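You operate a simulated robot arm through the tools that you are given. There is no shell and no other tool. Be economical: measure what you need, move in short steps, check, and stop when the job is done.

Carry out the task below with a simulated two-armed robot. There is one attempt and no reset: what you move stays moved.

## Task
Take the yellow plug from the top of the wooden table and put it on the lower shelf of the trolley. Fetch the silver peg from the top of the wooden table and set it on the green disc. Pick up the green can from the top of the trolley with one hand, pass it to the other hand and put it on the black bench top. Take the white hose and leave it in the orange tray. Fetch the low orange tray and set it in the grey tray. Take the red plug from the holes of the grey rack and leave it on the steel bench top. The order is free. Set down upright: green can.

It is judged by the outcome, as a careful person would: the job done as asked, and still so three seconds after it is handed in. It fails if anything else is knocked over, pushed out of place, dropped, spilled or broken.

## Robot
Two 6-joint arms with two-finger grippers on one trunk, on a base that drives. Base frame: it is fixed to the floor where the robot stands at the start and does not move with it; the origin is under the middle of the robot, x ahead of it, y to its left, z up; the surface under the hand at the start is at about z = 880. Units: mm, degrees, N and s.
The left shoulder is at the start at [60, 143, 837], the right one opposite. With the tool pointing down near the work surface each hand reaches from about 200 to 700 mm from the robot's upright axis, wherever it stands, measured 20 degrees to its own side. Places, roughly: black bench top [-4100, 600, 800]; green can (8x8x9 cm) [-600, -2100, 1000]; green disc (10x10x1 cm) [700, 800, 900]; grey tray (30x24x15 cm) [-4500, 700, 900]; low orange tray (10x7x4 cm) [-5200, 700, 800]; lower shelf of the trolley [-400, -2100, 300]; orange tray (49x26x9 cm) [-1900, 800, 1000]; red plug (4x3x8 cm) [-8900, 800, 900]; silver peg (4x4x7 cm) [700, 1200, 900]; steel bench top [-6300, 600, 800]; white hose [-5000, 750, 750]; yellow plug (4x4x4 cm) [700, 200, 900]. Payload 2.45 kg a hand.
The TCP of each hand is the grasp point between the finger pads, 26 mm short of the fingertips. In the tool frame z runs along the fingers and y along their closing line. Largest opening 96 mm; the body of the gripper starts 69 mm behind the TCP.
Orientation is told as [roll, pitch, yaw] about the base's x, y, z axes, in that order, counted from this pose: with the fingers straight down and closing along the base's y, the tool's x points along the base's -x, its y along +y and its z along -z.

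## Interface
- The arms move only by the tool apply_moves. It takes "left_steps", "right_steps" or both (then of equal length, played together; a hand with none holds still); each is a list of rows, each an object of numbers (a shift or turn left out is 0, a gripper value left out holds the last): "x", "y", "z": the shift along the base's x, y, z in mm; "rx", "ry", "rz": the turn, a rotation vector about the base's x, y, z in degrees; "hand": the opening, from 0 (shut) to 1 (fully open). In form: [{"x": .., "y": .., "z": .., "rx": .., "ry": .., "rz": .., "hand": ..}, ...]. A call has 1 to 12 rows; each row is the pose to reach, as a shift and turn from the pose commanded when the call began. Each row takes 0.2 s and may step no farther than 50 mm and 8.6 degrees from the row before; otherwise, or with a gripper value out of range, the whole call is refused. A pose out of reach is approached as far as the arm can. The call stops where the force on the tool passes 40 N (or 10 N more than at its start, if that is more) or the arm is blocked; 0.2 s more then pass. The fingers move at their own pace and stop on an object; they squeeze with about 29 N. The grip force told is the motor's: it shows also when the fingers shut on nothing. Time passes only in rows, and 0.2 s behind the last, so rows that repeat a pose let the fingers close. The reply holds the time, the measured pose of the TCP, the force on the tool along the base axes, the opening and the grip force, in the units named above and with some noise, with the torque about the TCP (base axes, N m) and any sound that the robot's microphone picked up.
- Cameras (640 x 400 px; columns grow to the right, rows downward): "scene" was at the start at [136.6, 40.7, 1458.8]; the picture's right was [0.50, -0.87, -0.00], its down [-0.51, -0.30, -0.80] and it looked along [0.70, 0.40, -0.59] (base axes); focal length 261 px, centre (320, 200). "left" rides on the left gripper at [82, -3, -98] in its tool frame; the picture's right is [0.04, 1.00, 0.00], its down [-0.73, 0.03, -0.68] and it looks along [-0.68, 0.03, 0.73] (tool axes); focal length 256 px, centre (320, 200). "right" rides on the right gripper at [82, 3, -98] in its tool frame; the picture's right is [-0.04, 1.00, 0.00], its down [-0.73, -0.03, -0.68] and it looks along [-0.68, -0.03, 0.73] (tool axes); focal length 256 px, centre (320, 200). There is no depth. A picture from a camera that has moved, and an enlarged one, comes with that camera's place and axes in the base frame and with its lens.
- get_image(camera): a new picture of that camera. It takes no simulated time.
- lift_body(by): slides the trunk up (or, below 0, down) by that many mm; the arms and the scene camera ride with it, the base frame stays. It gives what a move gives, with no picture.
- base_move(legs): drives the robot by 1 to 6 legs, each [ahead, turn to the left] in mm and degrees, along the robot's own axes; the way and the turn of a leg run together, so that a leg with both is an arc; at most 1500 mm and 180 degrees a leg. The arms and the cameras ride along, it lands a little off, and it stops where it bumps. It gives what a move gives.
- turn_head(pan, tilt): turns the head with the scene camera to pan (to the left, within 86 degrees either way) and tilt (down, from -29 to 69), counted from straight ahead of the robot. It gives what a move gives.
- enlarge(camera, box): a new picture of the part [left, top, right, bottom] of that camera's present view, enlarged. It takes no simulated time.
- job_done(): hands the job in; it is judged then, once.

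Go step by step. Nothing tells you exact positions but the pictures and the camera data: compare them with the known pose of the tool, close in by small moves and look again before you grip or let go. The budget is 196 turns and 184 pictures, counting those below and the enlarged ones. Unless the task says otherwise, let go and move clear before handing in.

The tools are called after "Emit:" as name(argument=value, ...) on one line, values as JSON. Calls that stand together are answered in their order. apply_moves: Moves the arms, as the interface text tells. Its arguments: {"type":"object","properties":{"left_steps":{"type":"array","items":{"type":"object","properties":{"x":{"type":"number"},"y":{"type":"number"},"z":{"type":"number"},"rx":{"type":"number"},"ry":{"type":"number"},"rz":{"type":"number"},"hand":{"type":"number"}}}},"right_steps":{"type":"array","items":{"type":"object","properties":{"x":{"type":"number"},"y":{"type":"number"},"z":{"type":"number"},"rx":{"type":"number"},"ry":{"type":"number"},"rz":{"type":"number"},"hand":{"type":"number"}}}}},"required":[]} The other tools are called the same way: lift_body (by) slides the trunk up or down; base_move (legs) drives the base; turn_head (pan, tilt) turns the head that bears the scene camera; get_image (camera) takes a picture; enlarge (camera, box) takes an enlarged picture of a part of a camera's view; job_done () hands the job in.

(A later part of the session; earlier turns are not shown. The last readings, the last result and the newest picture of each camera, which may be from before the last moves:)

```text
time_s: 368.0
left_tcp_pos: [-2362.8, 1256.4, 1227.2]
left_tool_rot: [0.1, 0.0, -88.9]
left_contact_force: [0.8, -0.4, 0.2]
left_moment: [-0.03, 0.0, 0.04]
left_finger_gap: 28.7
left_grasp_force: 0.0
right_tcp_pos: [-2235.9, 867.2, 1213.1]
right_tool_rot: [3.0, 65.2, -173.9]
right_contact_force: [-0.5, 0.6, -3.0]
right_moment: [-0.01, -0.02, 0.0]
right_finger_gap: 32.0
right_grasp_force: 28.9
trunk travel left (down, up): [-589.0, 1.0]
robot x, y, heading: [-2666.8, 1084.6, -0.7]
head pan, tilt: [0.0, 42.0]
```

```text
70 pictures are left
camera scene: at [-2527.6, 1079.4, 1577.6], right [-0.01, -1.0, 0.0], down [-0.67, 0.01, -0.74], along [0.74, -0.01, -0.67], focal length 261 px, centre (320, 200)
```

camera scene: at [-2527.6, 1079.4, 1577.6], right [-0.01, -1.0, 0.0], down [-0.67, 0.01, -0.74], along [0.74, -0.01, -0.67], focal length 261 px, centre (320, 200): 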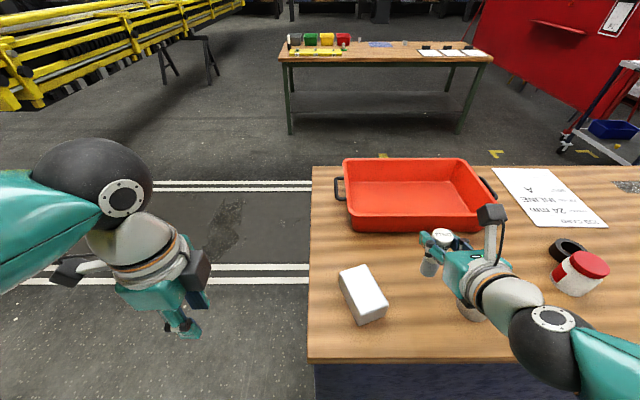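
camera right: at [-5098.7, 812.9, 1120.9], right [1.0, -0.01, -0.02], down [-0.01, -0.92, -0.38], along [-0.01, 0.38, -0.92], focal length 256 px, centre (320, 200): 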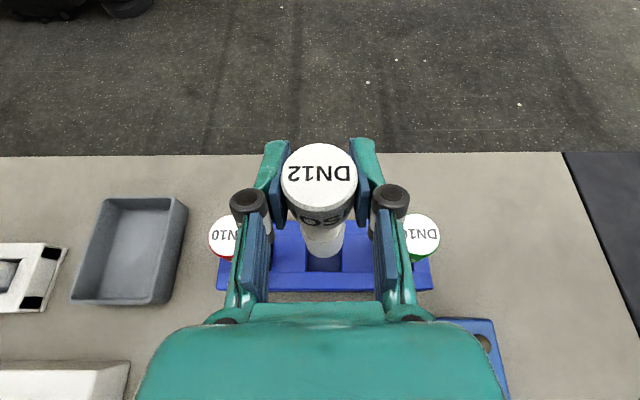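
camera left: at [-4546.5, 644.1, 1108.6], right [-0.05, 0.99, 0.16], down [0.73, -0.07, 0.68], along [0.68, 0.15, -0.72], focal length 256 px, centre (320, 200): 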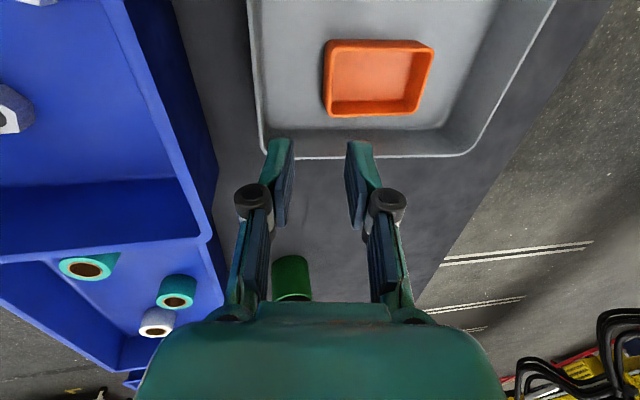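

A jar stands under the path of the forearm from this side. The tray's left end is only ~120 mm from the cabinet's +y end, so I go round to that end instead.

Emit:
base_move(legs=[[-80, 0]])

Emit:
base_move(legs=[[0, 45]])

Emit:
base_move(legs=[[640, 0]])

Emit:
base_move(legs=[[0, -45]])

Emit:
base_move(legs=[[580, 0]])

Emit:
base_move(legs=[[0, -45]])

Emit:
get_image(camera="scene")

```text
time_s: 369.1
left_tcp_pos: [-2444.1, 1257.3, 1226.6]
left_tool_rot: [0.1, 0.0, -88.8]
left_contact_force: [0.0, 1.3, -0.6]
left_moment: [0.0, -0.02, 0.01]
left_finger_gap: 28.6
left_grasp_force: 0.1
right_tcp_pos: [-2316.1, 868.1, 1215.1]
right_tool_rot: [3.0, 65.2, -173.9]
right_contact_force: [0.0, 0.9, -3.7]
right_moment: [0.02, 0.01, 0.0]
right_finger_gap: 32.0
right_grasp_force: 28.9
trunk travel left (down, up): [-589.0, 1.0]
robot x, y, heading: [-2747.3, 1087.2, -0.3]
head pan, tilt: [0.0, 42.0]
```

```text
time_s: 371.8
left_tcp_pos: [-2654.2, 1423.9, 1227.1]
left_tool_rot: [0.0, 0.1, -43.8]
left_contact_force: [-0.5, 0.3, 0.0]
left_moment: [0.0, 0.0, -0.01]
left_finger_gap: 28.9
left_grasp_force: 0.0
right_tcp_pos: [-2289.4, 1237.5, 1213.7]
right_tool_rot: [2.9, 65.2, -129.0]
right_contact_force: [-1.1, -0.4, -3.0]
right_moment: [0.01, 0.01, 0.0]
right_finger_gap: 32.0
right_grasp_force: 28.7
trunk travel left (down, up): [-589.0, 1.0]
robot x, y, heading: [-2735.8, 1070.8, 44.6]
head pan, tilt: [0.0, 42.0]
```

```text
time_s: 375.4
left_tcp_pos: [-2188.1, 1867.3, 1227.1]
left_tool_rot: [0.0, 0.1, -44.9]
left_contact_force: [-0.3, 0.5, -1.1]
left_moment: [0.02, -0.02, 0.02]
left_finger_gap: 28.7
left_grasp_force: 0.1
right_tcp_pos: [-1826.2, 1674.8, 1214.6]
right_tool_rot: [3.0, 65.1, -130.0]
right_contact_force: [1.2, 0.7, -3.5]
right_moment: [0.03, 0.01, -0.01]
right_finger_gap: 31.8
right_grasp_force: 28.9
trunk travel left (down, up): [-589.0, 1.0]
robot x, y, heading: [-2276.4, 1513.4, 43.5]
head pan, tilt: [0.0, 42.0]
```

```text
time_s: 378.1
left_tcp_pos: [-1965.6, 1700.4, 1227.3]
left_tool_rot: [0.0, 0.0, -89.9]
left_contact_force: [0.1, -0.2, 0.5]
left_moment: [-0.03, -0.01, 0.01]
left_finger_gap: 28.8
left_grasp_force: 0.1
right_tcp_pos: [-1845.9, 1307.6, 1214.6]
right_tool_rot: [3.0, 65.1, -175.0]
right_contact_force: [0.2, -0.2, -2.2]
right_moment: [0.0, -0.02, -0.01]
right_finger_gap: 32.1
right_grasp_force: 28.7
trunk travel left (down, up): [-589.0, 1.0]
robot x, y, heading: [-2279.2, 1533.9, -1.1]
head pan, tilt: [0.0, 42.0]
```

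```text
time_s: 381.5
left_tcp_pos: [-1387.4, 1681.5, 1227.7]
left_tool_rot: [0.0, 0.0, -90.6]
left_contact_force: [-0.4, 0.7, 0.4]
left_moment: [0.0, 0.03, 0.04]
left_finger_gap: 29.0
left_grasp_force: 0.1
right_tcp_pos: [-1271.6, 1287.2, 1215.0]
right_tool_rot: [3.0, 65.1, -175.7]
right_contact_force: [1.2, 0.4, -2.7]
right_moment: [-0.01, 0.0, 0.0]
right_finger_gap: 31.9
right_grasp_force: 29.2
trunk travel left (down, up): [-589.0, 1.0]
robot x, y, heading: [-1700.9, 1518.1, -1.7]
head pan, tilt: [0.0, 42.0]
```

```text
time_s: 384.2
left_tcp_pos: [-1364.0, 1411.4, 1229.6]
left_tool_rot: [0.0, 0.0, -135.4]
left_contact_force: [-0.1, -1.0, 0.5]
left_moment: [-0.01, -0.02, 0.04]
left_finger_gap: 28.9
left_grasp_force: 0.0
right_tcp_pos: [-1561.1, 1051.4, 1215.8]
right_tool_rot: [2.9, 65.1, 139.3]
right_contact_force: [-0.2, -0.1, -3.8]
right_moment: [0.02, 0.04, -0.04]
right_finger_gap: 32.2
right_grasp_force: 28.9
trunk travel left (down, up): [-589.0, 1.0]
robot x, y, heading: [-1687.0, 1529.4, -46.8]
head pan, tilt: [0.0, 42.0]
```

```text
69 pictures are left
camera scene: at [-1589.5, 1422.1, 1577.5], right [-0.73, -0.68, 0.0], down [-0.46, 0.49, -0.74], along [0.51, -0.54, -0.67], focal length 261 px, centre (320, 200)
```

scene: 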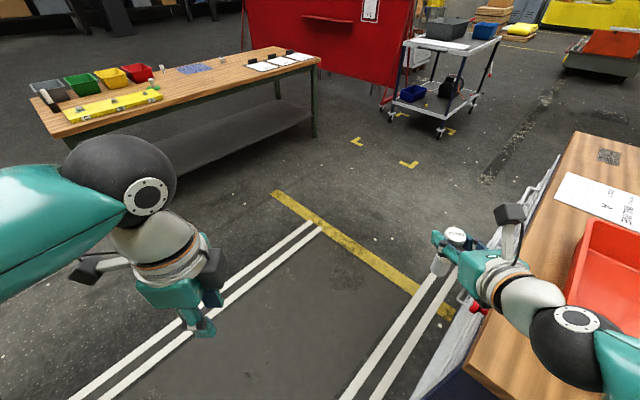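

Emit:
base_move(legs=[[0, -43]])

Emit:
get_image(camera="scene")

```text
time_s: 386.6
left_tcp_pos: [-1521.9, 1225.2, 1230.3]
left_tool_rot: [-0.1, 0.0, -176.4]
left_contact_force: [-0.6, 0.1, 0.5]
left_moment: [-0.03, 0.0, 0.02]
left_finger_gap: 28.7
left_grasp_force: 0.1
right_tcp_pos: [-1906.8, 1082.2, 1215.2]
right_tool_rot: [2.8, 64.9, 98.4]
right_contact_force: [-0.3, -0.9, -3.4]
right_moment: [-0.03, -0.01, 0.04]
right_finger_gap: 32.5
right_grasp_force: 28.6
trunk travel left (down, up): [-589.0, 1.0]
robot x, y, heading: [-1673.7, 1529.1, -87.5]
head pan, tilt: [0.0, 42.0]
stopped in leg 1: the robot was blocked; the commanded pose is now the measured one
```

```text
68 pictures are left
camera scene: at [-1666.8, 1380.9, 1577.4], right [-1.0, -0.04, 0.0], down [-0.03, 0.67, -0.74], along [0.03, -0.74, -0.67], focal length 261 px, centre (320, 200)
```

scene: 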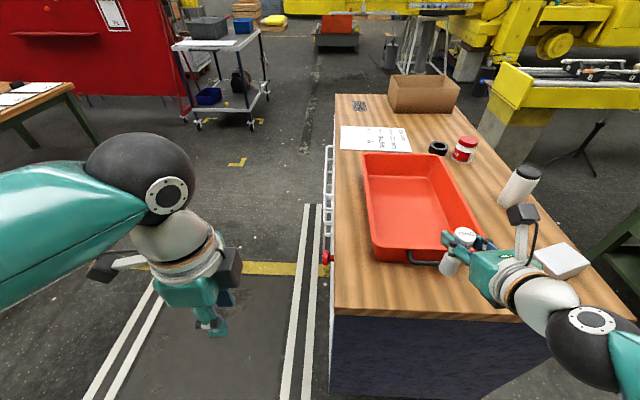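

I move up to the cabinet end and bring the hose over the tray.

Emit:
base_move(legs=[[120, 0]])

Emit:
apply_moves(right_steps=[{"y": -35}, {"y": -70}, {"x": -5, "y": -105}, {"x": -10, "y": -130}])

Emit:
get_image(camera="right")

Emit:
get_image(camera="scene")

```text
time_s: 387.9
left_tcp_pos: [-1516.1, 1103.8, 1229.5]
left_tool_rot: [0.0, 0.0, -176.4]
left_contact_force: [0.1, 0.3, -0.2]
left_moment: [0.03, -0.01, 0.01]
left_finger_gap: 28.8
left_grasp_force: 0.1
right_tcp_pos: [-1900.5, 960.3, 1215.7]
right_tool_rot: [2.9, 64.9, 98.6]
right_contact_force: [0.1, -1.2, -2.9]
right_moment: [0.0, 0.02, 0.01]
right_finger_gap: 32.2
right_grasp_force: 29.3
trunk travel left (down, up): [-589.0, 1.0]
robot x, y, heading: [-1663.2, 1407.2, -87.4]
head pan, tilt: [0.0, 42.0]
```

```text
time_s: 388.9
left_tcp_pos: [-1516.1, 1103.7, 1230.5]
left_tool_rot: [0.1, -0.1, -176.4]
left_contact_force: [-0.2, 0.6, 0.4]
left_moment: [0.01, 0.02, -0.05]
left_finger_gap: 28.4
left_grasp_force: 0.0
right_tcp_pos: [-1909.1, 829.8, 1216.1]
right_tool_rot: [2.9, 64.9, 98.4]
right_contact_force: [-0.1, 0.6, -4.1]
right_moment: [0.01, -0.02, 0.03]
right_finger_gap: 32.3
right_grasp_force: 29.2
trunk travel left (down, up): [-589.0, 1.0]
robot x, y, heading: [-1665.6, 1406.8, -87.9]
head pan, tilt: [0.0, 42.0]
```

```text
67 pictures are left
camera right: at [-1917.7, 884.7, 1332.3], right [-1.0, -0.09, -0.01], down [-0.07, 0.92, -0.38], along [0.05, -0.38, -0.93], focal length 256 px, centre (320, 200)
```

right: 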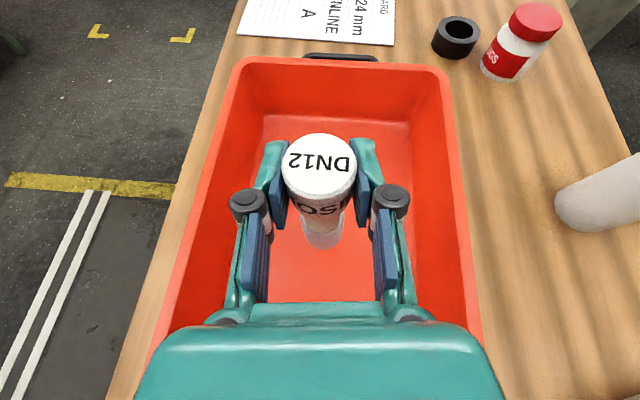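

```text
66 pictures are left
camera scene: at [-1660.7, 1259.2, 1577.3], right [-1.0, -0.04, 0.0], down [-0.03, 0.67, -0.74], along [0.03, -0.74, -0.67], focal length 261 px, centre (320, 200)
```

scene: 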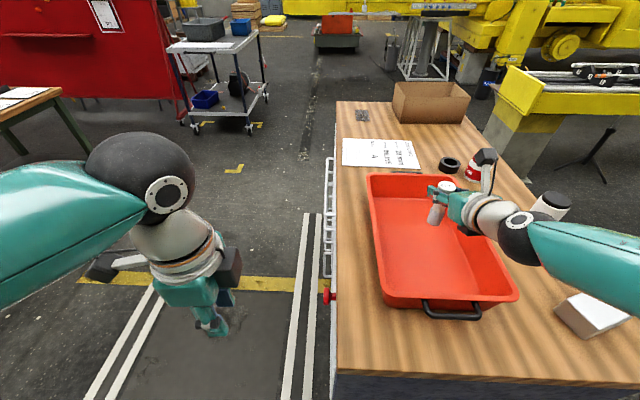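

The hose is over the middle of the tray. I lower it gently to the tray floor.

Emit:
apply_moves(right_steps=[{"z": -30}, {"z": -60}, {"z": -90}, {"z": -115}, {"z": -130}])

Emit:
get_image(camera="scene")

```text
time_s: 390.1
left_tcp_pos: [-1515.7, 1104.5, 1231.5]
left_tool_rot: [0.1, -0.1, -176.4]
left_contact_force: [0.2, -0.3, 0.1]
left_moment: [0.02, -0.01, 0.02]
left_finger_gap: 28.8
left_grasp_force: 0.1
right_tcp_pos: [-1869.7, 825.1, 1114.6]
right_tool_rot: [4.5, 63.8, 98.4]
right_contact_force: [-1.6, 0.2, -2.4]
right_moment: [0.03, 0.01, 0.02]
right_finger_gap: 32.2
right_grasp_force: 29.1
right hand out of reach, approached as far as the arm can: row 2, 3, 4, 5
trunk travel left (down, up): [-589.0, 1.0]
robot x, y, heading: [-1665.9, 1411.5, -87.7]
head pan, tilt: [0.0, 42.0]
```

```text
65 pictures are left
camera scene: at [-1660.3, 1260.3, 1577.4], right [-1.0, -0.04, 0.0], down [-0.03, 0.67, -0.74], along [0.03, -0.74, -0.67], focal length 261 px, centre (320, 200)
```

scene: 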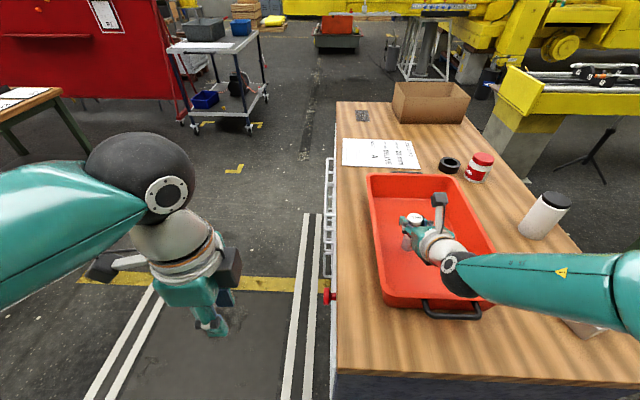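

The arm is limited there, but the hose is inside the tray outline; I lower the trunk instead.

Emit:
lift_body(by=-30)

Emit:
get_image(camera="right")

```text
time_s: 390.8
left_tcp_pos: [-1516.8, 1106.1, 1202.0]
left_tool_rot: [0.2, 0.1, -176.4]
left_contact_force: [0.7, -0.3, 0.0]
left_moment: [0.0, 0.01, 0.01]
left_finger_gap: 28.8
left_grasp_force: 0.0
right_tcp_pos: [-1871.8, 826.0, 1089.1]
right_tool_rot: [4.9, 64.5, 98.4]
right_contact_force: [-3.8, -0.7, 24.1]
right_moment: [-0.21, -0.06, 0.04]
right_finger_gap: 32.1
right_grasp_force: 28.8
trunk travel left (down, up): [-559.0, 31.0]
robot x, y, heading: [-1666.3, 1407.8, -87.5]
head pan, tilt: [0.0, 42.0]
```

```text
64 pictures are left
camera right: at [-1875.9, 880.2, 1205.3], right [-1.0, -0.06, 0.0], down [-0.05, 0.93, -0.37], along [0.02, -0.37, -0.93], focal length 256 px, centre (320, 200)
```

right: 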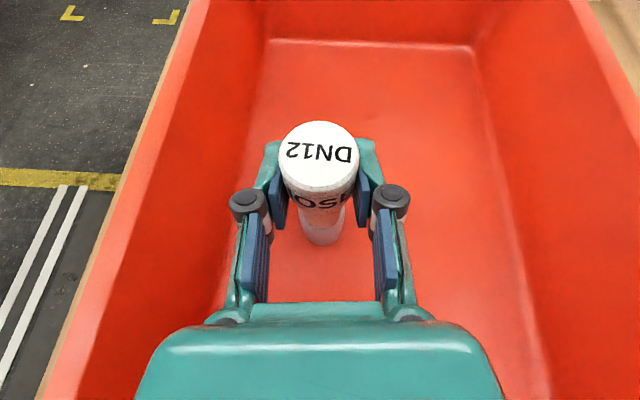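

Contact with the tray floor. I ease up 2 mm and open the hand.

Emit:
lift_body(by=3)

Emit:
apply_moves(right_steps=[{"hand": 0.4}, {"hand": 0.6}, {"hand": 0.6}, {"hand": 0.6}])

Emit:
get_image(camera="right")

```text
time_s: 391.4
left_tcp_pos: [-1517.2, 1104.8, 1204.9]
left_tool_rot: [0.0, 0.0, -176.4]
left_contact_force: [0.3, 0.7, -0.5]
left_moment: [0.0, 0.01, 0.0]
left_finger_gap: 28.9
left_grasp_force: 0.1
right_tcp_pos: [-1870.7, 827.0, 1089.6]
right_tool_rot: [4.7, 64.1, 98.4]
right_contact_force: [-3.7, -5.4, 15.5]
right_moment: [-0.45, 0.05, -0.09]
right_finger_gap: 32.0
right_grasp_force: 29.3
trunk travel left (down, up): [-562.0, 28.0]
robot x, y, heading: [-1663.5, 1406.7, -87.7]
head pan, tilt: [0.0, 42.0]
```

```text
time_s: 392.4
left_tcp_pos: [-1515.9, 1104.8, 1204.4]
left_tool_rot: [0.0, 0.0, -176.3]
left_contact_force: [-0.5, -0.4, 0.2]
left_moment: [0.01, 0.02, 0.02]
left_finger_gap: 28.9
left_grasp_force: 0.1
right_tcp_pos: [-1870.2, 826.1, 1087.5]
right_tool_rot: [4.5, 64.0, 98.4]
right_contact_force: [0.5, 0.5, 0.0]
right_moment: [0.02, -0.02, -0.02]
right_finger_gap: 57.7
right_grasp_force: 0.1
trunk travel left (down, up): [-562.0, 28.0]
robot x, y, heading: [-1667.4, 1407.0, -87.7]
head pan, tilt: [0.0, 42.0]
```

```text
63 pictures are left
camera right: at [-1875.0, 878.8, 1204.3], right [-1.0, -0.06, 0.0], down [-0.05, 0.93, -0.36], along [0.02, -0.36, -0.93], focal length 256 px, centre (320, 200)
```

right: 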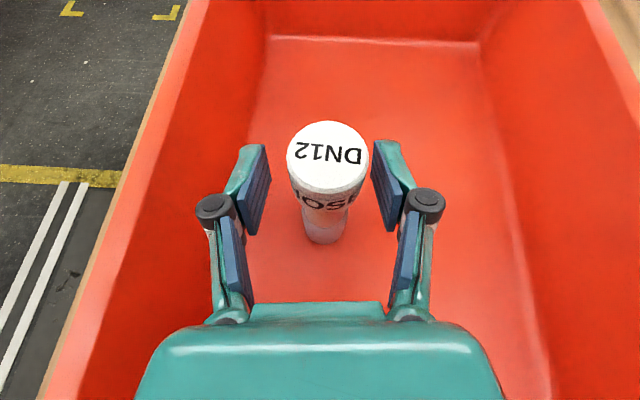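

The hose stands in the tray. I open a bit more and withdraw back along the tool axis.

Emit:
apply_moves(right_steps=[{"hand": 0.8}, {"x": -3, "hand": 0.8}, {"x": -3, "y": 22, "z": 12}, {"x": -3, "y": 45, "z": 30}, {"x": -3, "y": 70, "z": 60}, {"x": -3, "y": 90, "z": 95}])

Emit:
get_image(camera="right")

```text
time_s: 393.8
left_tcp_pos: [-1516.6, 1106.5, 1203.9]
left_tool_rot: [0.1, -0.1, -176.4]
left_contact_force: [-0.6, 0.4, -0.7]
left_moment: [0.02, 0.0, 0.01]
left_finger_gap: 29.0
left_grasp_force: 0.2
right_tcp_pos: [-1872.9, 916.7, 1182.5]
right_tool_rot: [4.5, 64.0, 98.5]
right_contact_force: [-0.3, -0.4, -0.3]
right_moment: [-0.02, 0.0, 0.02]
right_finger_gap: 77.1
right_grasp_force: 0.2
trunk travel left (down, up): [-562.0, 28.0]
robot x, y, heading: [-1667.9, 1409.0, -87.5]
head pan, tilt: [0.0, 42.0]
```

```text
62 pictures are left
camera right: at [-1877.5, 969.3, 1300.1], right [-1.0, -0.06, 0.0], down [-0.06, 0.93, -0.36], along [0.02, -0.36, -0.93], focal length 256 px, centre (320, 200)
```

right: 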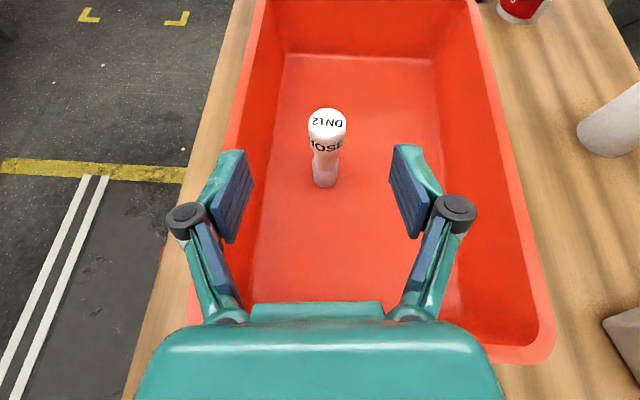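

The hose is in the orange tray. Last: the red plug at x≈-8900. I tuck the right hand and drive back to the corridor.

Emit:
apply_moves(right_steps=[{"y": 30, "z": 15}, {"y": 60, "z": 30}, {"y": 80, "z": 40}])

Emit:
base_move(legs=[[-170, 0]])

Emit:
base_move(legs=[[0, -45]])

Emit:
base_move(legs=[[0, -45]])

Emit:
base_move(legs=[[1200, 0]])

Emit:
base_move(legs=[[0, 45]])

Emit:
base_move(legs=[[0, 44]])

Emit:
turn_head(pan=0, tilt=25)

Emit:
get_image(camera="scene")

```text
time_s: 394.6
left_tcp_pos: [-1516.5, 1105.7, 1202.9]
left_tool_rot: [0.2, 0.1, -176.4]
left_contact_force: [0.0, 0.2, 0.0]
left_moment: [-0.05, -0.04, 0.02]
left_finger_gap: 28.7
left_grasp_force: 0.1
right_tcp_pos: [-1870.5, 998.6, 1221.0]
right_tool_rot: [4.5, 64.0, 98.5]
right_contact_force: [-0.2, 0.6, -0.8]
right_moment: [-0.01, 0.01, -0.02]
right_finger_gap: 76.8
right_grasp_force: 0.2
trunk travel left (down, up): [-562.0, 28.0]
robot x, y, heading: [-1665.7, 1407.8, -87.6]
head pan, tilt: [0.0, 42.0]
```

```text
time_s: 396.0
left_tcp_pos: [-1522.8, 1271.6, 1204.0]
left_tool_rot: [0.0, 0.0, -176.4]
left_contact_force: [0.6, 0.2, -0.1]
left_moment: [-0.02, 0.03, 0.0]
left_finger_gap: 28.8
left_grasp_force: 0.2
right_tcp_pos: [-1877.0, 1164.0, 1222.2]
right_tool_rot: [4.5, 64.1, 98.4]
right_contact_force: [0.1, 0.5, 1.0]
right_moment: [0.01, 0.02, -0.01]
right_finger_gap: 76.9
right_grasp_force: 0.1
trunk travel left (down, up): [-562.0, 28.0]
robot x, y, heading: [-1671.7, 1568.2, -87.6]
head pan, tilt: [0.0, 42.0]
```

```text
time_s: 398.8
left_tcp_pos: [-1784.1, 1252.6, 1204.2]
left_tool_rot: [0.1, 0.0, 138.2]
left_contact_force: [-0.3, 0.8, 0.4]
left_moment: [0.0, -0.04, 0.03]
left_finger_gap: 28.8
left_grasp_force: 0.0
right_tcp_pos: [-2109.9, 1429.7, 1220.9]
right_tool_rot: [4.5, 63.9, 52.9]
right_contact_force: [-0.4, 0.7, -0.9]
right_moment: [-0.02, 0.0, -0.02]
right_finger_gap: 76.7
right_grasp_force: 0.1
trunk travel left (down, up): [-562.0, 28.0]
robot x, y, heading: [-1662.2, 1560.5, -133.2]
head pan, tilt: [0.0, 42.0]
```

```text
time_s: 401.5
left_tcp_pos: [-1968.0, 1428.2, 1204.7]
left_tool_rot: [0.0, 0.1, 93.3]
left_contact_force: [0.8, 0.5, 1.1]
left_moment: [-0.02, 0.01, -0.01]
left_finger_gap: 28.6
left_grasp_force: 0.0
right_tcp_pos: [-2077.2, 1782.6, 1222.4]
right_tool_rot: [4.7, 64.0, 8.4]
right_contact_force: [-1.2, -0.2, -0.5]
right_moment: [-0.02, 0.0, 0.03]
right_finger_gap: 76.8
right_grasp_force: 0.0
trunk travel left (down, up): [-562.0, 28.0]
robot x, y, heading: [-1668.4, 1545.7, -177.5]
head pan, tilt: [0.0, 42.0]
stopped in leg 1: the robot was blocked; the commanded pose is now the measured one
```

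```text
time_s: 407.8
left_tcp_pos: [-3182.4, 1366.5, 1204.5]
left_tool_rot: [0.0, 0.0, 93.9]
left_contact_force: [-1.5, 0.1, 0.0]
left_moment: [-0.01, 0.0, -0.01]
left_finger_gap: 28.5
left_grasp_force: 0.1
right_tcp_pos: [-3293.4, 1719.4, 1222.1]
right_tool_rot: [4.6, 64.0, 9.2]
right_contact_force: [0.1, -0.5, 0.1]
right_moment: [0.03, -0.03, 0.0]
right_finger_gap: 76.7
right_grasp_force: 0.0
trunk travel left (down, up): [-562.0, 28.0]
robot x, y, heading: [-2877.9, 1488.5, -177.0]
head pan, tilt: [0.0, 42.0]
```

```text
time_s: 410.5
left_tcp_pos: [-3008.9, 1190.4, 1204.8]
left_tool_rot: [-0.1, 0.0, 138.4]
left_contact_force: [0.1, -1.5, 0.6]
left_moment: [-0.02, -0.02, 0.04]
left_finger_gap: 28.9
left_grasp_force: 0.2
right_tcp_pos: [-3336.5, 1362.8, 1222.9]
right_tool_rot: [4.7, 64.1, 53.5]
right_contact_force: [-0.5, 0.5, -0.4]
right_moment: [-0.02, 0.03, 0.0]
right_finger_gap: 76.8
right_grasp_force: 0.0
trunk travel left (down, up): [-562.0, 28.0]
robot x, y, heading: [-2889.8, 1499.7, -132.4]
head pan, tilt: [0.0, 42.0]
```

```text
time_s: 413.1
left_tcp_pos: [-2763.7, 1192.8, 1206.8]
left_tool_rot: [0.1, 0.1, -178.1]
left_contact_force: [-0.8, 0.7, 0.8]
left_moment: [-0.03, 0.02, 0.02]
left_finger_gap: 28.8
left_grasp_force: 0.2
right_tcp_pos: [-3119.0, 1093.9, 1223.0]
right_tool_rot: [4.9, 63.9, 97.1]
right_contact_force: [0.1, -0.2, 0.8]
right_moment: [-0.03, -0.01, -0.01]
right_finger_gap: 76.7
right_grasp_force: 0.1
trunk travel left (down, up): [-562.0, 28.0]
robot x, y, heading: [-2903.9, 1499.2, -89.5]
head pan, tilt: [0.0, 42.0]
```

```text
time_s: 413.9
left_tcp_pos: [-2764.1, 1193.0, 1207.4]
left_tool_rot: [0.1, 0.1, -178.0]
left_contact_force: [0.5, 0.5, -0.5]
left_moment: [0.01, -0.02, -0.02]
left_finger_gap: 28.6
left_grasp_force: 0.1
right_tcp_pos: [-3121.1, 1092.7, 1223.9]
right_tool_rot: [4.8, 64.0, 97.0]
right_contact_force: [0.6, -0.1, -0.3]
right_moment: [0.01, -0.02, -0.01]
right_finger_gap: 76.6
right_grasp_force: 0.1
trunk travel left (down, up): [-562.0, 28.0]
robot x, y, heading: [-2907.0, 1501.8, -89.1]
head pan, tilt: [0.0, 25.0]
```

```text
61 pictures are left
camera scene: at [-2903.9, 1344.0, 1576.7], right [-1.0, -0.01, 0.0], down [0.0, 0.42, -0.91], along [0.01, -0.91, -0.42], focal length 261 px, centre (320, 200)
```

scene: 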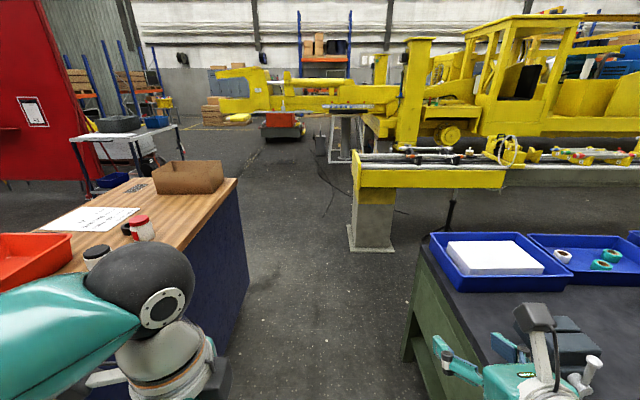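

Emit:
base_move(legs=[[805, 0], [805, 0]])

Emit:
base_move(legs=[[0, -45]])

Emit:
base_move(legs=[[0, -45]])

Emit:
get_image(camera="scene")

```text
time_s: 422.1
left_tcp_pos: [-2733.5, -390.5, 1206.2]
left_tool_rot: [0.0, 0.1, -177.9]
left_contact_force: [0.3, -0.7, 0.0]
left_moment: [0.04, 0.02, 0.0]
left_finger_gap: 28.7
left_grasp_force: 0.1
right_tcp_pos: [-3090.0, -489.9, 1223.6]
right_tool_rot: [4.6, 63.9, 97.2]
right_contact_force: [0.0, -0.2, -0.2]
right_moment: [0.01, 0.01, -0.03]
right_finger_gap: 76.8
right_grasp_force: 0.1
trunk travel left (down, up): [-562.0, 28.0]
robot x, y, heading: [-2876.0, -85.0, -89.3]
head pan, tilt: [0.0, 25.0]
```

```text
time_s: 424.8
left_tcp_pos: [-2982.6, -404.2, 1206.6]
left_tool_rot: [0.0, 0.0, 138.6]
left_contact_force: [0.7, -1.1, 0.2]
left_moment: [-0.01, 0.01, 0.0]
left_finger_gap: 28.8
left_grasp_force: 0.0
right_tcp_pos: [-3311.7, -231.7, 1224.4]
right_tool_rot: [4.7, 64.0, 53.8]
right_contact_force: [-0.5, 0.9, 0.2]
right_moment: [0.02, 0.01, 0.03]
right_finger_gap: 76.8
right_grasp_force: 0.0
trunk travel left (down, up): [-562.0, 28.0]
robot x, y, heading: [-2867.1, -95.2, -132.8]
head pan, tilt: [0.0, 25.0]
```

```text
time_s: 427.6
left_tcp_pos: [-3170.3, -229.5, 1209.6]
left_tool_rot: [0.0, 0.1, 93.9]
left_contact_force: [-0.6, 0.4, -0.1]
left_moment: [0.0, -0.01, -0.03]
left_finger_gap: 28.9
left_grasp_force: 0.1
right_tcp_pos: [-3282.5, 122.8, 1225.3]
right_tool_rot: [4.5, 64.0, 8.7]
right_contact_force: [0.6, -0.2, 0.3]
right_moment: [-0.03, 0.02, 0.01]
right_finger_gap: 76.9
right_grasp_force: 0.2
trunk travel left (down, up): [-562.0, 28.0]
robot x, y, heading: [-2867.9, -110.9, -177.0]
head pan, tilt: [0.0, 25.0]
stopped in leg 1: the robot was blocked; the commanded pose is now the measured one
```

```text
60 pictures are left
camera scene: at [-3019.4, -117.8, 1576.8], right [-0.05, 1.0, 0.0], down [0.42, 0.02, -0.91], along [-0.91, -0.05, -0.42], focal length 261 px, centre (320, 200)
```

scene: 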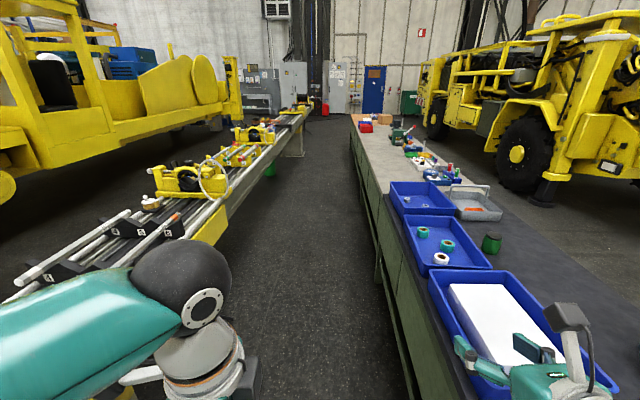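

Emit:
base_move(legs=[[0, -3]])

Emit:
base_move(legs=[[1400, 0], [1400, 0]])

Emit:
get_image(camera="scene")

```text
time_s: 428.5
left_tcp_pos: [-3176.1, -214.3, 1208.5]
left_tool_rot: [0.0, 0.0, 90.7]
left_contact_force: [-0.3, 0.1, 0.5]
left_moment: [-0.05, 0.01, 0.02]
left_finger_gap: 29.2
left_grasp_force: 0.0
right_tcp_pos: [-3268.8, 145.2, 1225.5]
right_tool_rot: [4.5, 64.1, 5.7]
right_contact_force: [0.3, 0.5, -0.3]
right_moment: [-0.01, 0.03, 0.03]
right_finger_gap: 76.9
right_grasp_force: 0.1
trunk travel left (down, up): [-562.0, 28.0]
robot x, y, heading: [-2868.6, -109.8, 179.6]
head pan, tilt: [0.0, 25.0]
```

```text
time_s: 442.3
left_tcp_pos: [-5994.0, -162.0, 1209.7]
left_tool_rot: [0.0, 0.0, 88.3]
left_contact_force: [-0.2, 1.0, 0.8]
left_moment: [0.02, 0.03, 0.05]
left_finger_gap: 28.8
left_grasp_force: 0.1
right_tcp_pos: [-6070.4, 200.5, 1225.1]
right_tool_rot: [4.7, 64.1, 3.3]
right_contact_force: [-1.0, 0.8, -0.5]
right_moment: [0.01, 0.0, -0.02]
right_finger_gap: 76.9
right_grasp_force: 0.1
trunk travel left (down, up): [-562.0, 28.0]
robot x, y, heading: [-5679.8, -69.1, 177.6]
head pan, tilt: [0.0, 25.0]
```

```text
59 pictures are left
camera scene: at [-5832.0, -66.0, 1576.7], right [0.04, 1.0, 0.0], down [0.42, -0.02, -0.91], along [-0.91, 0.04, -0.42], focal length 261 px, centre (320, 200)
```

scene: 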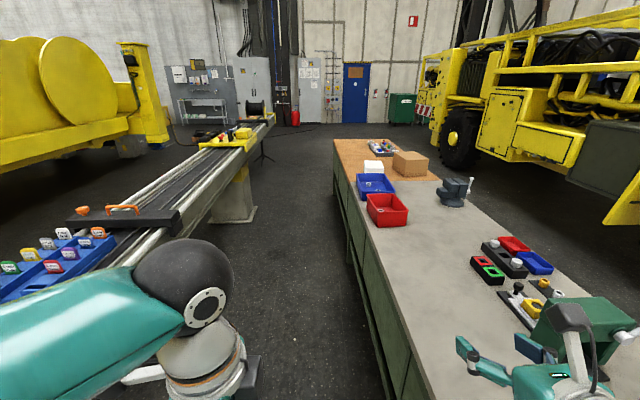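

Emit:
base_move(legs=[[0, 4.5]])

Emit:
base_move(legs=[[1400, 0], [1400, 0]])

Emit:
turn_head(pan=-25, tilt=30)

Emit:
get_image(camera="scene")

```text
time_s: 443.2
left_tcp_pos: [-5984.8, -186.1, 1208.2]
left_tool_rot: [0.0, 0.0, 92.8]
left_contact_force: [-0.5, 0.0, 0.1]
left_moment: [0.03, -0.01, 0.0]
left_finger_gap: 28.9
left_grasp_force: 0.0
right_tcp_pos: [-6090.3, 168.1, 1226.1]
right_tool_rot: [4.7, 64.0, 7.9]
right_contact_force: [-0.5, 0.3, 0.8]
right_moment: [-0.02, 0.02, 0.0]
right_finger_gap: 76.9
right_grasp_force: 0.1
trunk travel left (down, up): [-562.0, 28.0]
robot x, y, heading: [-5679.5, -65.9, -178.1]
head pan, tilt: [0.0, 25.0]
```

```text
time_s: 457.0
left_tcp_pos: [-8786.3, -244.0, 1209.0]
left_tool_rot: [-0.1, 0.0, 91.0]
left_contact_force: [-0.1, 0.1, -1.0]
left_moment: [0.02, 0.01, -0.02]
left_finger_gap: 28.6
left_grasp_force: 0.1
right_tcp_pos: [-8881.5, 113.8, 1226.2]
right_tool_rot: [4.7, 64.1, 6.1]
right_contact_force: [-0.5, -0.9, -0.2]
right_moment: [-0.02, -0.01, -0.02]
right_finger_gap: 77.0
right_grasp_force: 0.0
trunk travel left (down, up): [-562.0, 28.0]
robot x, y, heading: [-8480.3, -138.7, -179.7]
head pan, tilt: [0.0, 25.0]
```

```text
time_s: 457.9
left_tcp_pos: [-8787.9, -244.9, 1210.5]
left_tool_rot: [0.0, 0.1, 91.1]
left_contact_force: [0.2, -0.6, 0.4]
left_moment: [0.03, 0.01, 0.01]
left_finger_gap: 28.6
left_grasp_force: 0.2
right_tcp_pos: [-8881.2, 114.3, 1225.6]
right_tool_rot: [4.7, 64.0, 6.1]
right_contact_force: [0.2, -0.1, 0.6]
right_moment: [0.03, 0.01, -0.01]
right_finger_gap: 76.8
right_grasp_force: 0.1
trunk travel left (down, up): [-562.0, 28.0]
robot x, y, heading: [-8475.5, -134.7, -179.5]
head pan, tilt: [-25.0, 30.0]
```

```text
58 pictures are left
camera scene: at [-8620.3, -100.9, 1568.8], right [0.42, 0.91, 0.0], down [0.45, -0.21, -0.87], along [-0.79, 0.36, -0.5], focal length 261 px, centre (320, 200)
```

scene: 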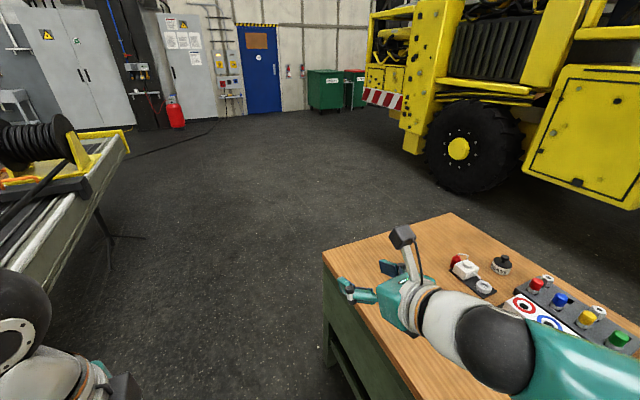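

The grey rack with red, blue, yellow and green plugs is ahead on the wooden end; the red one near [-8870, 788]. I go on 530 mm and face the bench, to use the right hand.

Emit:
base_move(legs=[[540, 0]])

Emit:
base_move(legs=[[0, -45]])

Emit:
base_move(legs=[[0, -45]])

Emit:
turn_head(pan=0, tilt=38)

Emit:
get_image(camera="scene")

```text
time_s: 461.1
left_tcp_pos: [-9338.2, -236.8, 1209.2]
left_tool_rot: [-0.1, -0.1, 90.2]
left_contact_force: [-0.1, -0.3, 0.2]
left_moment: [-0.01, -0.02, -0.03]
left_finger_gap: 28.7
left_grasp_force: 0.1
right_tcp_pos: [-9427.2, 122.5, 1226.1]
right_tool_rot: [4.6, 64.0, 5.1]
right_contact_force: [0.3, 0.0, -0.6]
right_moment: [-0.04, 0.0, 0.02]
right_finger_gap: 77.0
right_grasp_force: 0.0
trunk travel left (down, up): [-562.0, 28.0]
robot x, y, heading: [-9029.9, -131.9, 179.2]
head pan, tilt: [-25.0, 30.0]
```

```text
time_s: 463.3
left_tcp_pos: [-9339.6, -40.0, 1212.0]
left_tool_rot: [0.1, 0.0, 55.1]
left_contact_force: [0.2, 0.9, -0.5]
left_moment: [0.0, 0.01, 0.0]
left_finger_gap: 28.8
left_grasp_force: 0.0
right_tcp_pos: [-9205.5, 304.2, 1226.6]
right_tool_rot: [4.4, 64.1, -30.3]
right_contact_force: [0.2, 0.2, -0.7]
right_moment: [-0.02, -0.01, 0.01]
right_finger_gap: 76.6
right_grasp_force: 0.1
trunk travel left (down, up): [-562.0, 28.0]
robot x, y, heading: [-9030.0, -142.1, 144.7]
head pan, tilt: [-25.0, 30.0]
stopped in leg 1: the robot was blocked; the commanded pose is now the measured one
```

```text
time_s: 465.2
left_tcp_pos: [-9247.4, 99.9, 1212.0]
left_tool_rot: [0.0, -0.1, 25.2]
left_contact_force: [-0.5, 0.6, -0.4]
left_moment: [-0.01, 0.02, 0.02]
left_finger_gap: 28.6
left_grasp_force: 0.1
right_tcp_pos: [-8960.3, 332.0, 1228.1]
right_tool_rot: [4.4, 64.1, -60.2]
right_contact_force: [-0.6, 0.1, 0.5]
right_moment: [0.03, 0.0, 0.02]
right_finger_gap: 76.9
right_grasp_force: 0.0
trunk travel left (down, up): [-562.0, 28.0]
robot x, y, heading: [-9040.3, -152.7, 115.0]
head pan, tilt: [-25.0, 30.0]
stopped in leg 1: the robot was blocked; the commanded pose is now the measured one
```

```text
time_s: 466.1
left_tcp_pos: [-9249.5, 100.0, 1212.8]
left_tool_rot: [0.0, 0.1, 25.2]
left_contact_force: [-1.3, 0.7, 0.2]
left_moment: [0.02, -0.01, -0.01]
left_finger_gap: 28.8
left_grasp_force: 0.1
right_tcp_pos: [-8960.1, 331.8, 1228.8]
right_tool_rot: [4.5, 64.1, -60.0]
right_contact_force: [0.4, 0.7, -0.2]
right_moment: [0.0, 0.01, -0.02]
right_finger_gap: 76.9
right_grasp_force: 0.0
trunk travel left (down, up): [-562.0, 28.0]
robot x, y, heading: [-9039.8, -150.4, 115.2]
head pan, tilt: [0.0, 38.0]
```

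```text
57 pictures are left
camera scene: at [-9103.3, -17.4, 1556.5], right [0.91, 0.43, 0.0], down [0.26, -0.56, -0.79], along [-0.34, 0.71, -0.62], focal length 261 px, centre (320, 200)
```

scene: 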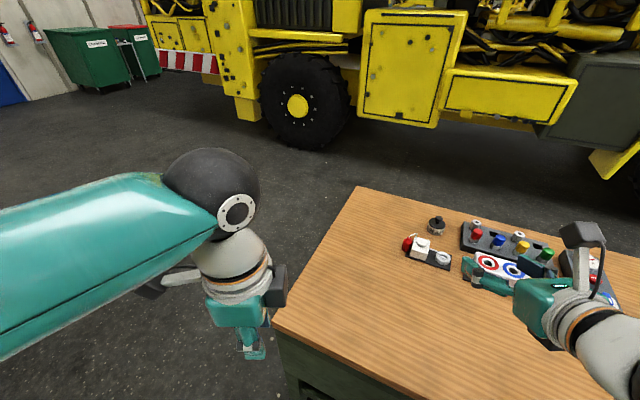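

Emit:
base_move(legs=[[0, -25]])

Emit:
get_image(camera="scene")

```text
time_s: 467.8
left_tcp_pos: [-9146.1, 157.7, 1213.1]
left_tool_rot: [0.1, 0.0, 4.3]
left_contact_force: [1.1, -0.3, 0.2]
left_moment: [0.01, 0.02, -0.02]
left_finger_gap: 28.9
left_grasp_force: 0.1
right_tcp_pos: [-8795.5, 271.7, 1228.5]
right_tool_rot: [4.5, 64.2, -81.0]
right_contact_force: [-0.5, -0.3, 0.1]
right_moment: [-0.01, 0.0, 0.03]
right_finger_gap: 76.5
right_grasp_force: 0.1
trunk travel left (down, up): [-562.0, 28.0]
robot x, y, heading: [-9048.7, -144.6, 95.0]
head pan, tilt: [0.0, 38.0]
stopped in leg 1: the robot was blocked; the commanded pose is now the measured one
```

```text
56 pictures are left
camera scene: at [-9058.9, -3.9, 1556.4], right [1.0, 0.08, 0.0], down [0.05, -0.61, -0.79], along [-0.07, 0.79, -0.62], focal length 261 px, centre (320, 200)
```

scene: 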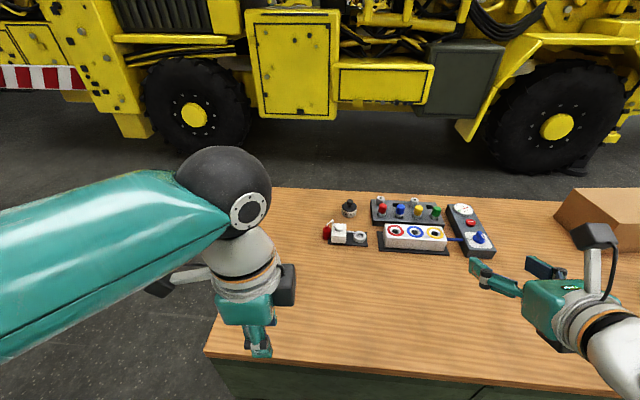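

Emit:
base_move(legs=[[130, -4]])

Emit:
enlarge(camera="scene", box=[310, 170, 510, 295])

Emit:
get_image(camera="right")

```text
time_s: 469.1
left_tcp_pos: [-9134.8, 298.5, 1211.8]
left_tool_rot: [-0.2, -0.1, 0.4]
left_contact_force: [-0.4, 0.7, -0.2]
left_moment: [-0.07, -0.02, 0.0]
left_finger_gap: 28.5
left_grasp_force: 0.0
right_tcp_pos: [-8774.0, 387.7, 1228.6]
right_tool_rot: [4.5, 64.0, -84.9]
right_contact_force: [-0.7, 0.2, -0.2]
right_moment: [0.01, 0.0, -0.01]
right_finger_gap: 76.8
right_grasp_force: 0.1
trunk travel left (down, up): [-562.0, 28.0]
robot x, y, heading: [-9058.3, -13.6, 90.9]
head pan, tilt: [0.0, 38.0]
```

```text
3.20 times, centred on (410, 232) of scene
camera zoom: at [-9058.2, 130.7, 1556.2], right [1.0, 0.01, 0.0], down [0.01, -0.62, -0.79], along [-0.01, 0.79, -0.62], focal length 836 px, centre (32, 96)
```

zoom: 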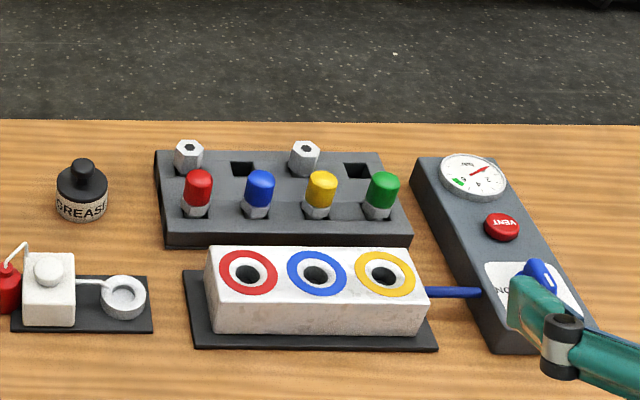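

```text
54 pictures are left
camera right: at [-8775.7, 335.1, 1345.3], right [1.0, 0.0, 0.0], down [0.0, -0.93, -0.36], along [0.0, 0.36, -0.93], focal length 256 px, centre (320, 200)
```

right: 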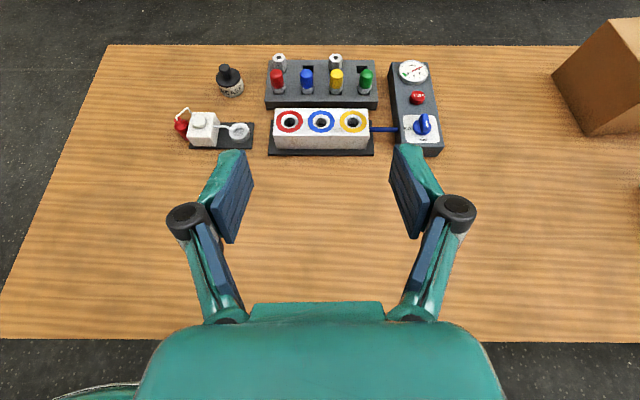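

Triangulated: the red plug's top is at [-8876, 830, 885]. I raise the trunk and stage the tilted right hand before it.

Emit:
lift_body(by=27)

Emit:
apply_moves(right_steps=[{"x": -10, "y": 34, "z": -20, "hand": 0.65}, {"x": -20, "y": 68, "z": -45}, {"x": -30, "y": 102, "z": -70}, {"x": -41, "y": 136, "z": -97, "rx": -1}, {"x": -51, "y": 170, "z": -125, "rx": -2}, {"x": -61, "y": 204, "z": -153, "rx": -3}, {"x": -71, "y": 238, "z": -181, "rx": -4}, {"x": -82, "y": 272, "z": -209, "rx": -5}, {"x": -92, "y": 306, "z": -237, "rx": -6}, {"x": -102, "y": 340, "z": -265, "rx": -6}])

Emit:
get_image(camera="right")

```text
time_s: 469.8
left_tcp_pos: [-9134.4, 296.5, 1240.5]
left_tool_rot: [-0.1, 0.0, 0.5]
left_contact_force: [-0.3, -0.9, 0.2]
left_moment: [-0.03, 0.03, 0.03]
left_finger_gap: 28.6
left_grasp_force: 0.0
right_tcp_pos: [-8773.9, 384.7, 1256.5]
right_tool_rot: [4.5, 64.2, -84.9]
right_contact_force: [-0.1, 0.4, 0.7]
right_moment: [-0.01, 0.0, 0.05]
right_finger_gap: 76.8
right_grasp_force: 0.0
trunk travel left (down, up): [-589.0, 1.0]
robot x, y, heading: [-9058.7, -11.7, 90.6]
head pan, tilt: [0.0, 38.0]
```

```text
time_s: 472.0
left_tcp_pos: [-9133.3, 297.0, 1240.3]
left_tool_rot: [-0.1, 0.0, 0.4]
left_contact_force: [0.1, 0.3, 0.3]
left_moment: [-0.02, 0.03, 0.01]
left_finger_gap: 28.6
left_grasp_force: 0.0
right_tcp_pos: [-8877.9, 726.9, 989.5]
right_tool_rot: [3.4, 58.0, -85.8]
right_contact_force: [-0.5, 1.2, 0.2]
right_moment: [0.0, 0.03, -0.02]
right_finger_gap: 62.3
right_grasp_force: 0.1
trunk travel left (down, up): [-589.0, 1.0]
robot x, y, heading: [-9053.9, -17.8, 90.7]
head pan, tilt: [0.0, 38.0]
```

```text
53 pictures are left
camera right: at [-8878.7, 687.0, 1111.1], right [1.0, 0.0, 0.0], down [0.0, -0.96, -0.26], along [0.0, 0.26, -0.96], focal length 256 px, centre (320, 200)
```

right: 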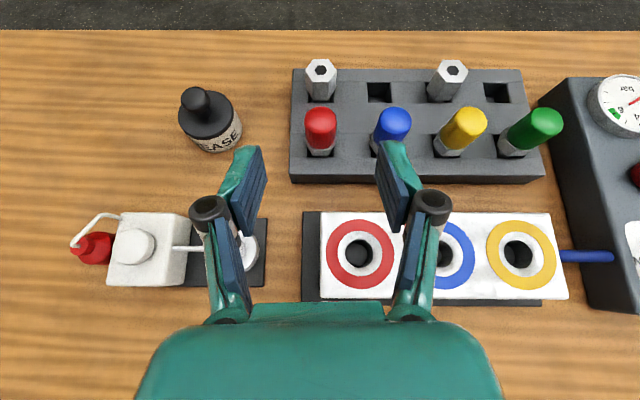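

Aligned at x=-8878; red plug at y≈831. I approach in steps.

Emit:
apply_moves(right_steps=[{"y": 30, "z": -30}, {"y": 60, "z": -60}, {"y": 78, "z": -85}, {"y": 90, "z": -103}])

Emit:
get_image(camera="right")

```text
time_s: 473.0
left_tcp_pos: [-9134.2, 296.3, 1240.3]
left_tool_rot: [0.0, 0.0, 0.4]
left_contact_force: [0.2, -0.3, 0.2]
left_moment: [-0.01, 0.0, -0.01]
left_finger_gap: 29.0
left_grasp_force: 0.1
right_tcp_pos: [-8879.3, 817.1, 888.5]
right_tool_rot: [3.7, 58.0, -85.7]
right_contact_force: [0.2, 0.3, 0.2]
right_moment: [0.02, -0.01, 0.01]
right_finger_gap: 62.5
right_grasp_force: 0.0
trunk travel left (down, up): [-589.0, 1.0]
robot x, y, heading: [-9056.2, -16.5, 90.8]
head pan, tilt: [0.0, 38.0]
```

```text
52 pictures are left
camera right: at [-8879.8, 776.2, 1009.5], right [1.0, 0.0, 0.0], down [0.0, -0.96, -0.27], along [0.0, 0.27, -0.96], focal length 256 px, centre (320, 200)
```

right: 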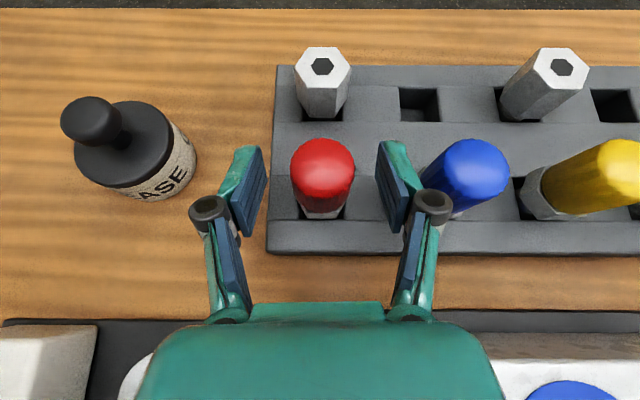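

Emit:
apply_moves(right_steps=[{"x": 1, "y": 7, "z": -9}, {"x": 1, "y": 14, "z": -18}, {"x": 1, "y": 14, "z": -18, "hand": 0}, {"x": 1, "y": 14, "z": -18, "hand": 0}, {"x": 1, "y": 14, "z": -18, "hand": 0}])

Emit:
get_image(camera="right")

```text
time_s: 473.8
left_tcp_pos: [-9134.2, 297.8, 1240.1]
left_tool_rot: [0.1, -0.1, 0.4]
left_contact_force: [0.6, 1.3, 0.4]
left_moment: [-0.1, 0.02, 0.03]
left_finger_gap: 28.7
left_grasp_force: 0.1
right_tcp_pos: [-8877.7, 835.0, 879.5]
right_tool_rot: [3.6, 59.0, -85.6]
right_contact_force: [-1.3, -6.4, 14.5]
right_moment: [-0.87, 0.19, 0.09]
right_finger_gap: 28.3
right_grasp_force: 20.9
trunk travel left (down, up): [-589.0, 1.0]
robot x, y, heading: [-9057.9, -13.9, 90.7]
head pan, tilt: [0.0, 38.0]
stopped in row 3 (right hand): the force on the tool passed its limit at 40 N (the readings are from after the stop); the commanded pose is now the measured one
```

```text
51 pictures are left
camera right: at [-8877.8, 793.6, 1000.9], right [1.0, 0.0, 0.0], down [0.0, -0.96, -0.28], along [0.0, 0.28, -0.96], focal length 256 px, centre (320, 200)
```

right: 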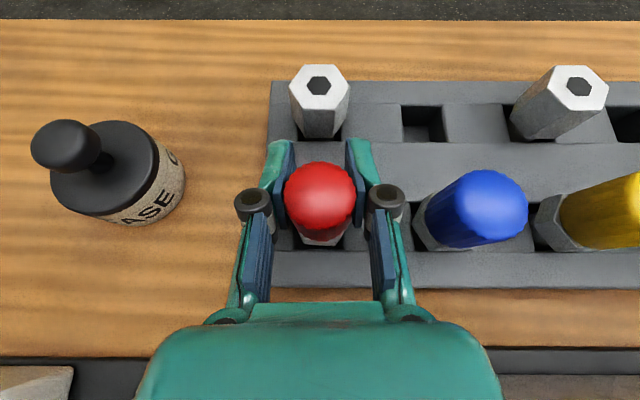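

The fingertips touched the rack top; the plug is held. I ease up slightly and finish closing.

Emit:
apply_moves(right_steps=[{"z": 3, "hand": 0}, {"z": 4, "hand": 0}, {"z": 4, "hand": 0}])

Emit:
apply_moves(right_steps=[{"z": 12}, {"z": 25}, {"z": 38}, {"z": 50}])

Emit:
get_image(camera="right")

```text
time_s: 474.6
left_tcp_pos: [-9134.2, 297.2, 1241.0]
left_tool_rot: [-0.1, -0.2, 0.4]
left_contact_force: [-0.1, -0.2, 0.4]
left_moment: [-0.01, -0.03, -0.01]
left_finger_gap: 28.7
left_grasp_force: 0.0
right_tcp_pos: [-8877.4, 832.2, 880.4]
right_tool_rot: [3.6, 58.6, -85.5]
right_contact_force: [-4.4, 9.2, 1.9]
right_moment: [-0.27, 0.26, -0.1]
right_finger_gap: 27.4
right_grasp_force: 28.9
trunk travel left (down, up): [-589.0, 1.0]
robot x, y, heading: [-9059.0, -14.7, 90.8]
head pan, tilt: [0.0, 38.0]
```

```text
time_s: 475.6
left_tcp_pos: [-9133.5, 295.9, 1242.0]
left_tool_rot: [-0.1, 0.0, 0.4]
left_contact_force: [-0.1, -0.2, 0.2]
left_moment: [0.0, 0.02, 0.0]
left_finger_gap: 28.7
left_grasp_force: 0.0
right_tcp_pos: [-8875.3, 834.0, 930.5]
right_tool_rot: [3.7, 58.7, -85.7]
right_contact_force: [-0.3, 0.1, -0.7]
right_moment: [0.03, 0.06, -0.04]
right_finger_gap: 27.3
right_grasp_force: 29.2
trunk travel left (down, up): [-589.0, 1.0]
robot x, y, heading: [-9055.6, -19.3, 90.6]
head pan, tilt: [0.0, 38.0]
```

```text
50 pictures are left
camera right: at [-8876.2, 792.0, 1051.1], right [1.0, 0.0, 0.0], down [0.0, -0.96, -0.28], along [0.0, 0.28, -0.96], focal length 256 px, centre (320, 200)
```

right: 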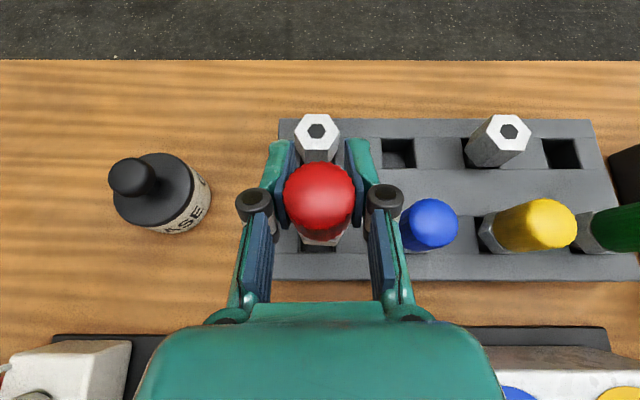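

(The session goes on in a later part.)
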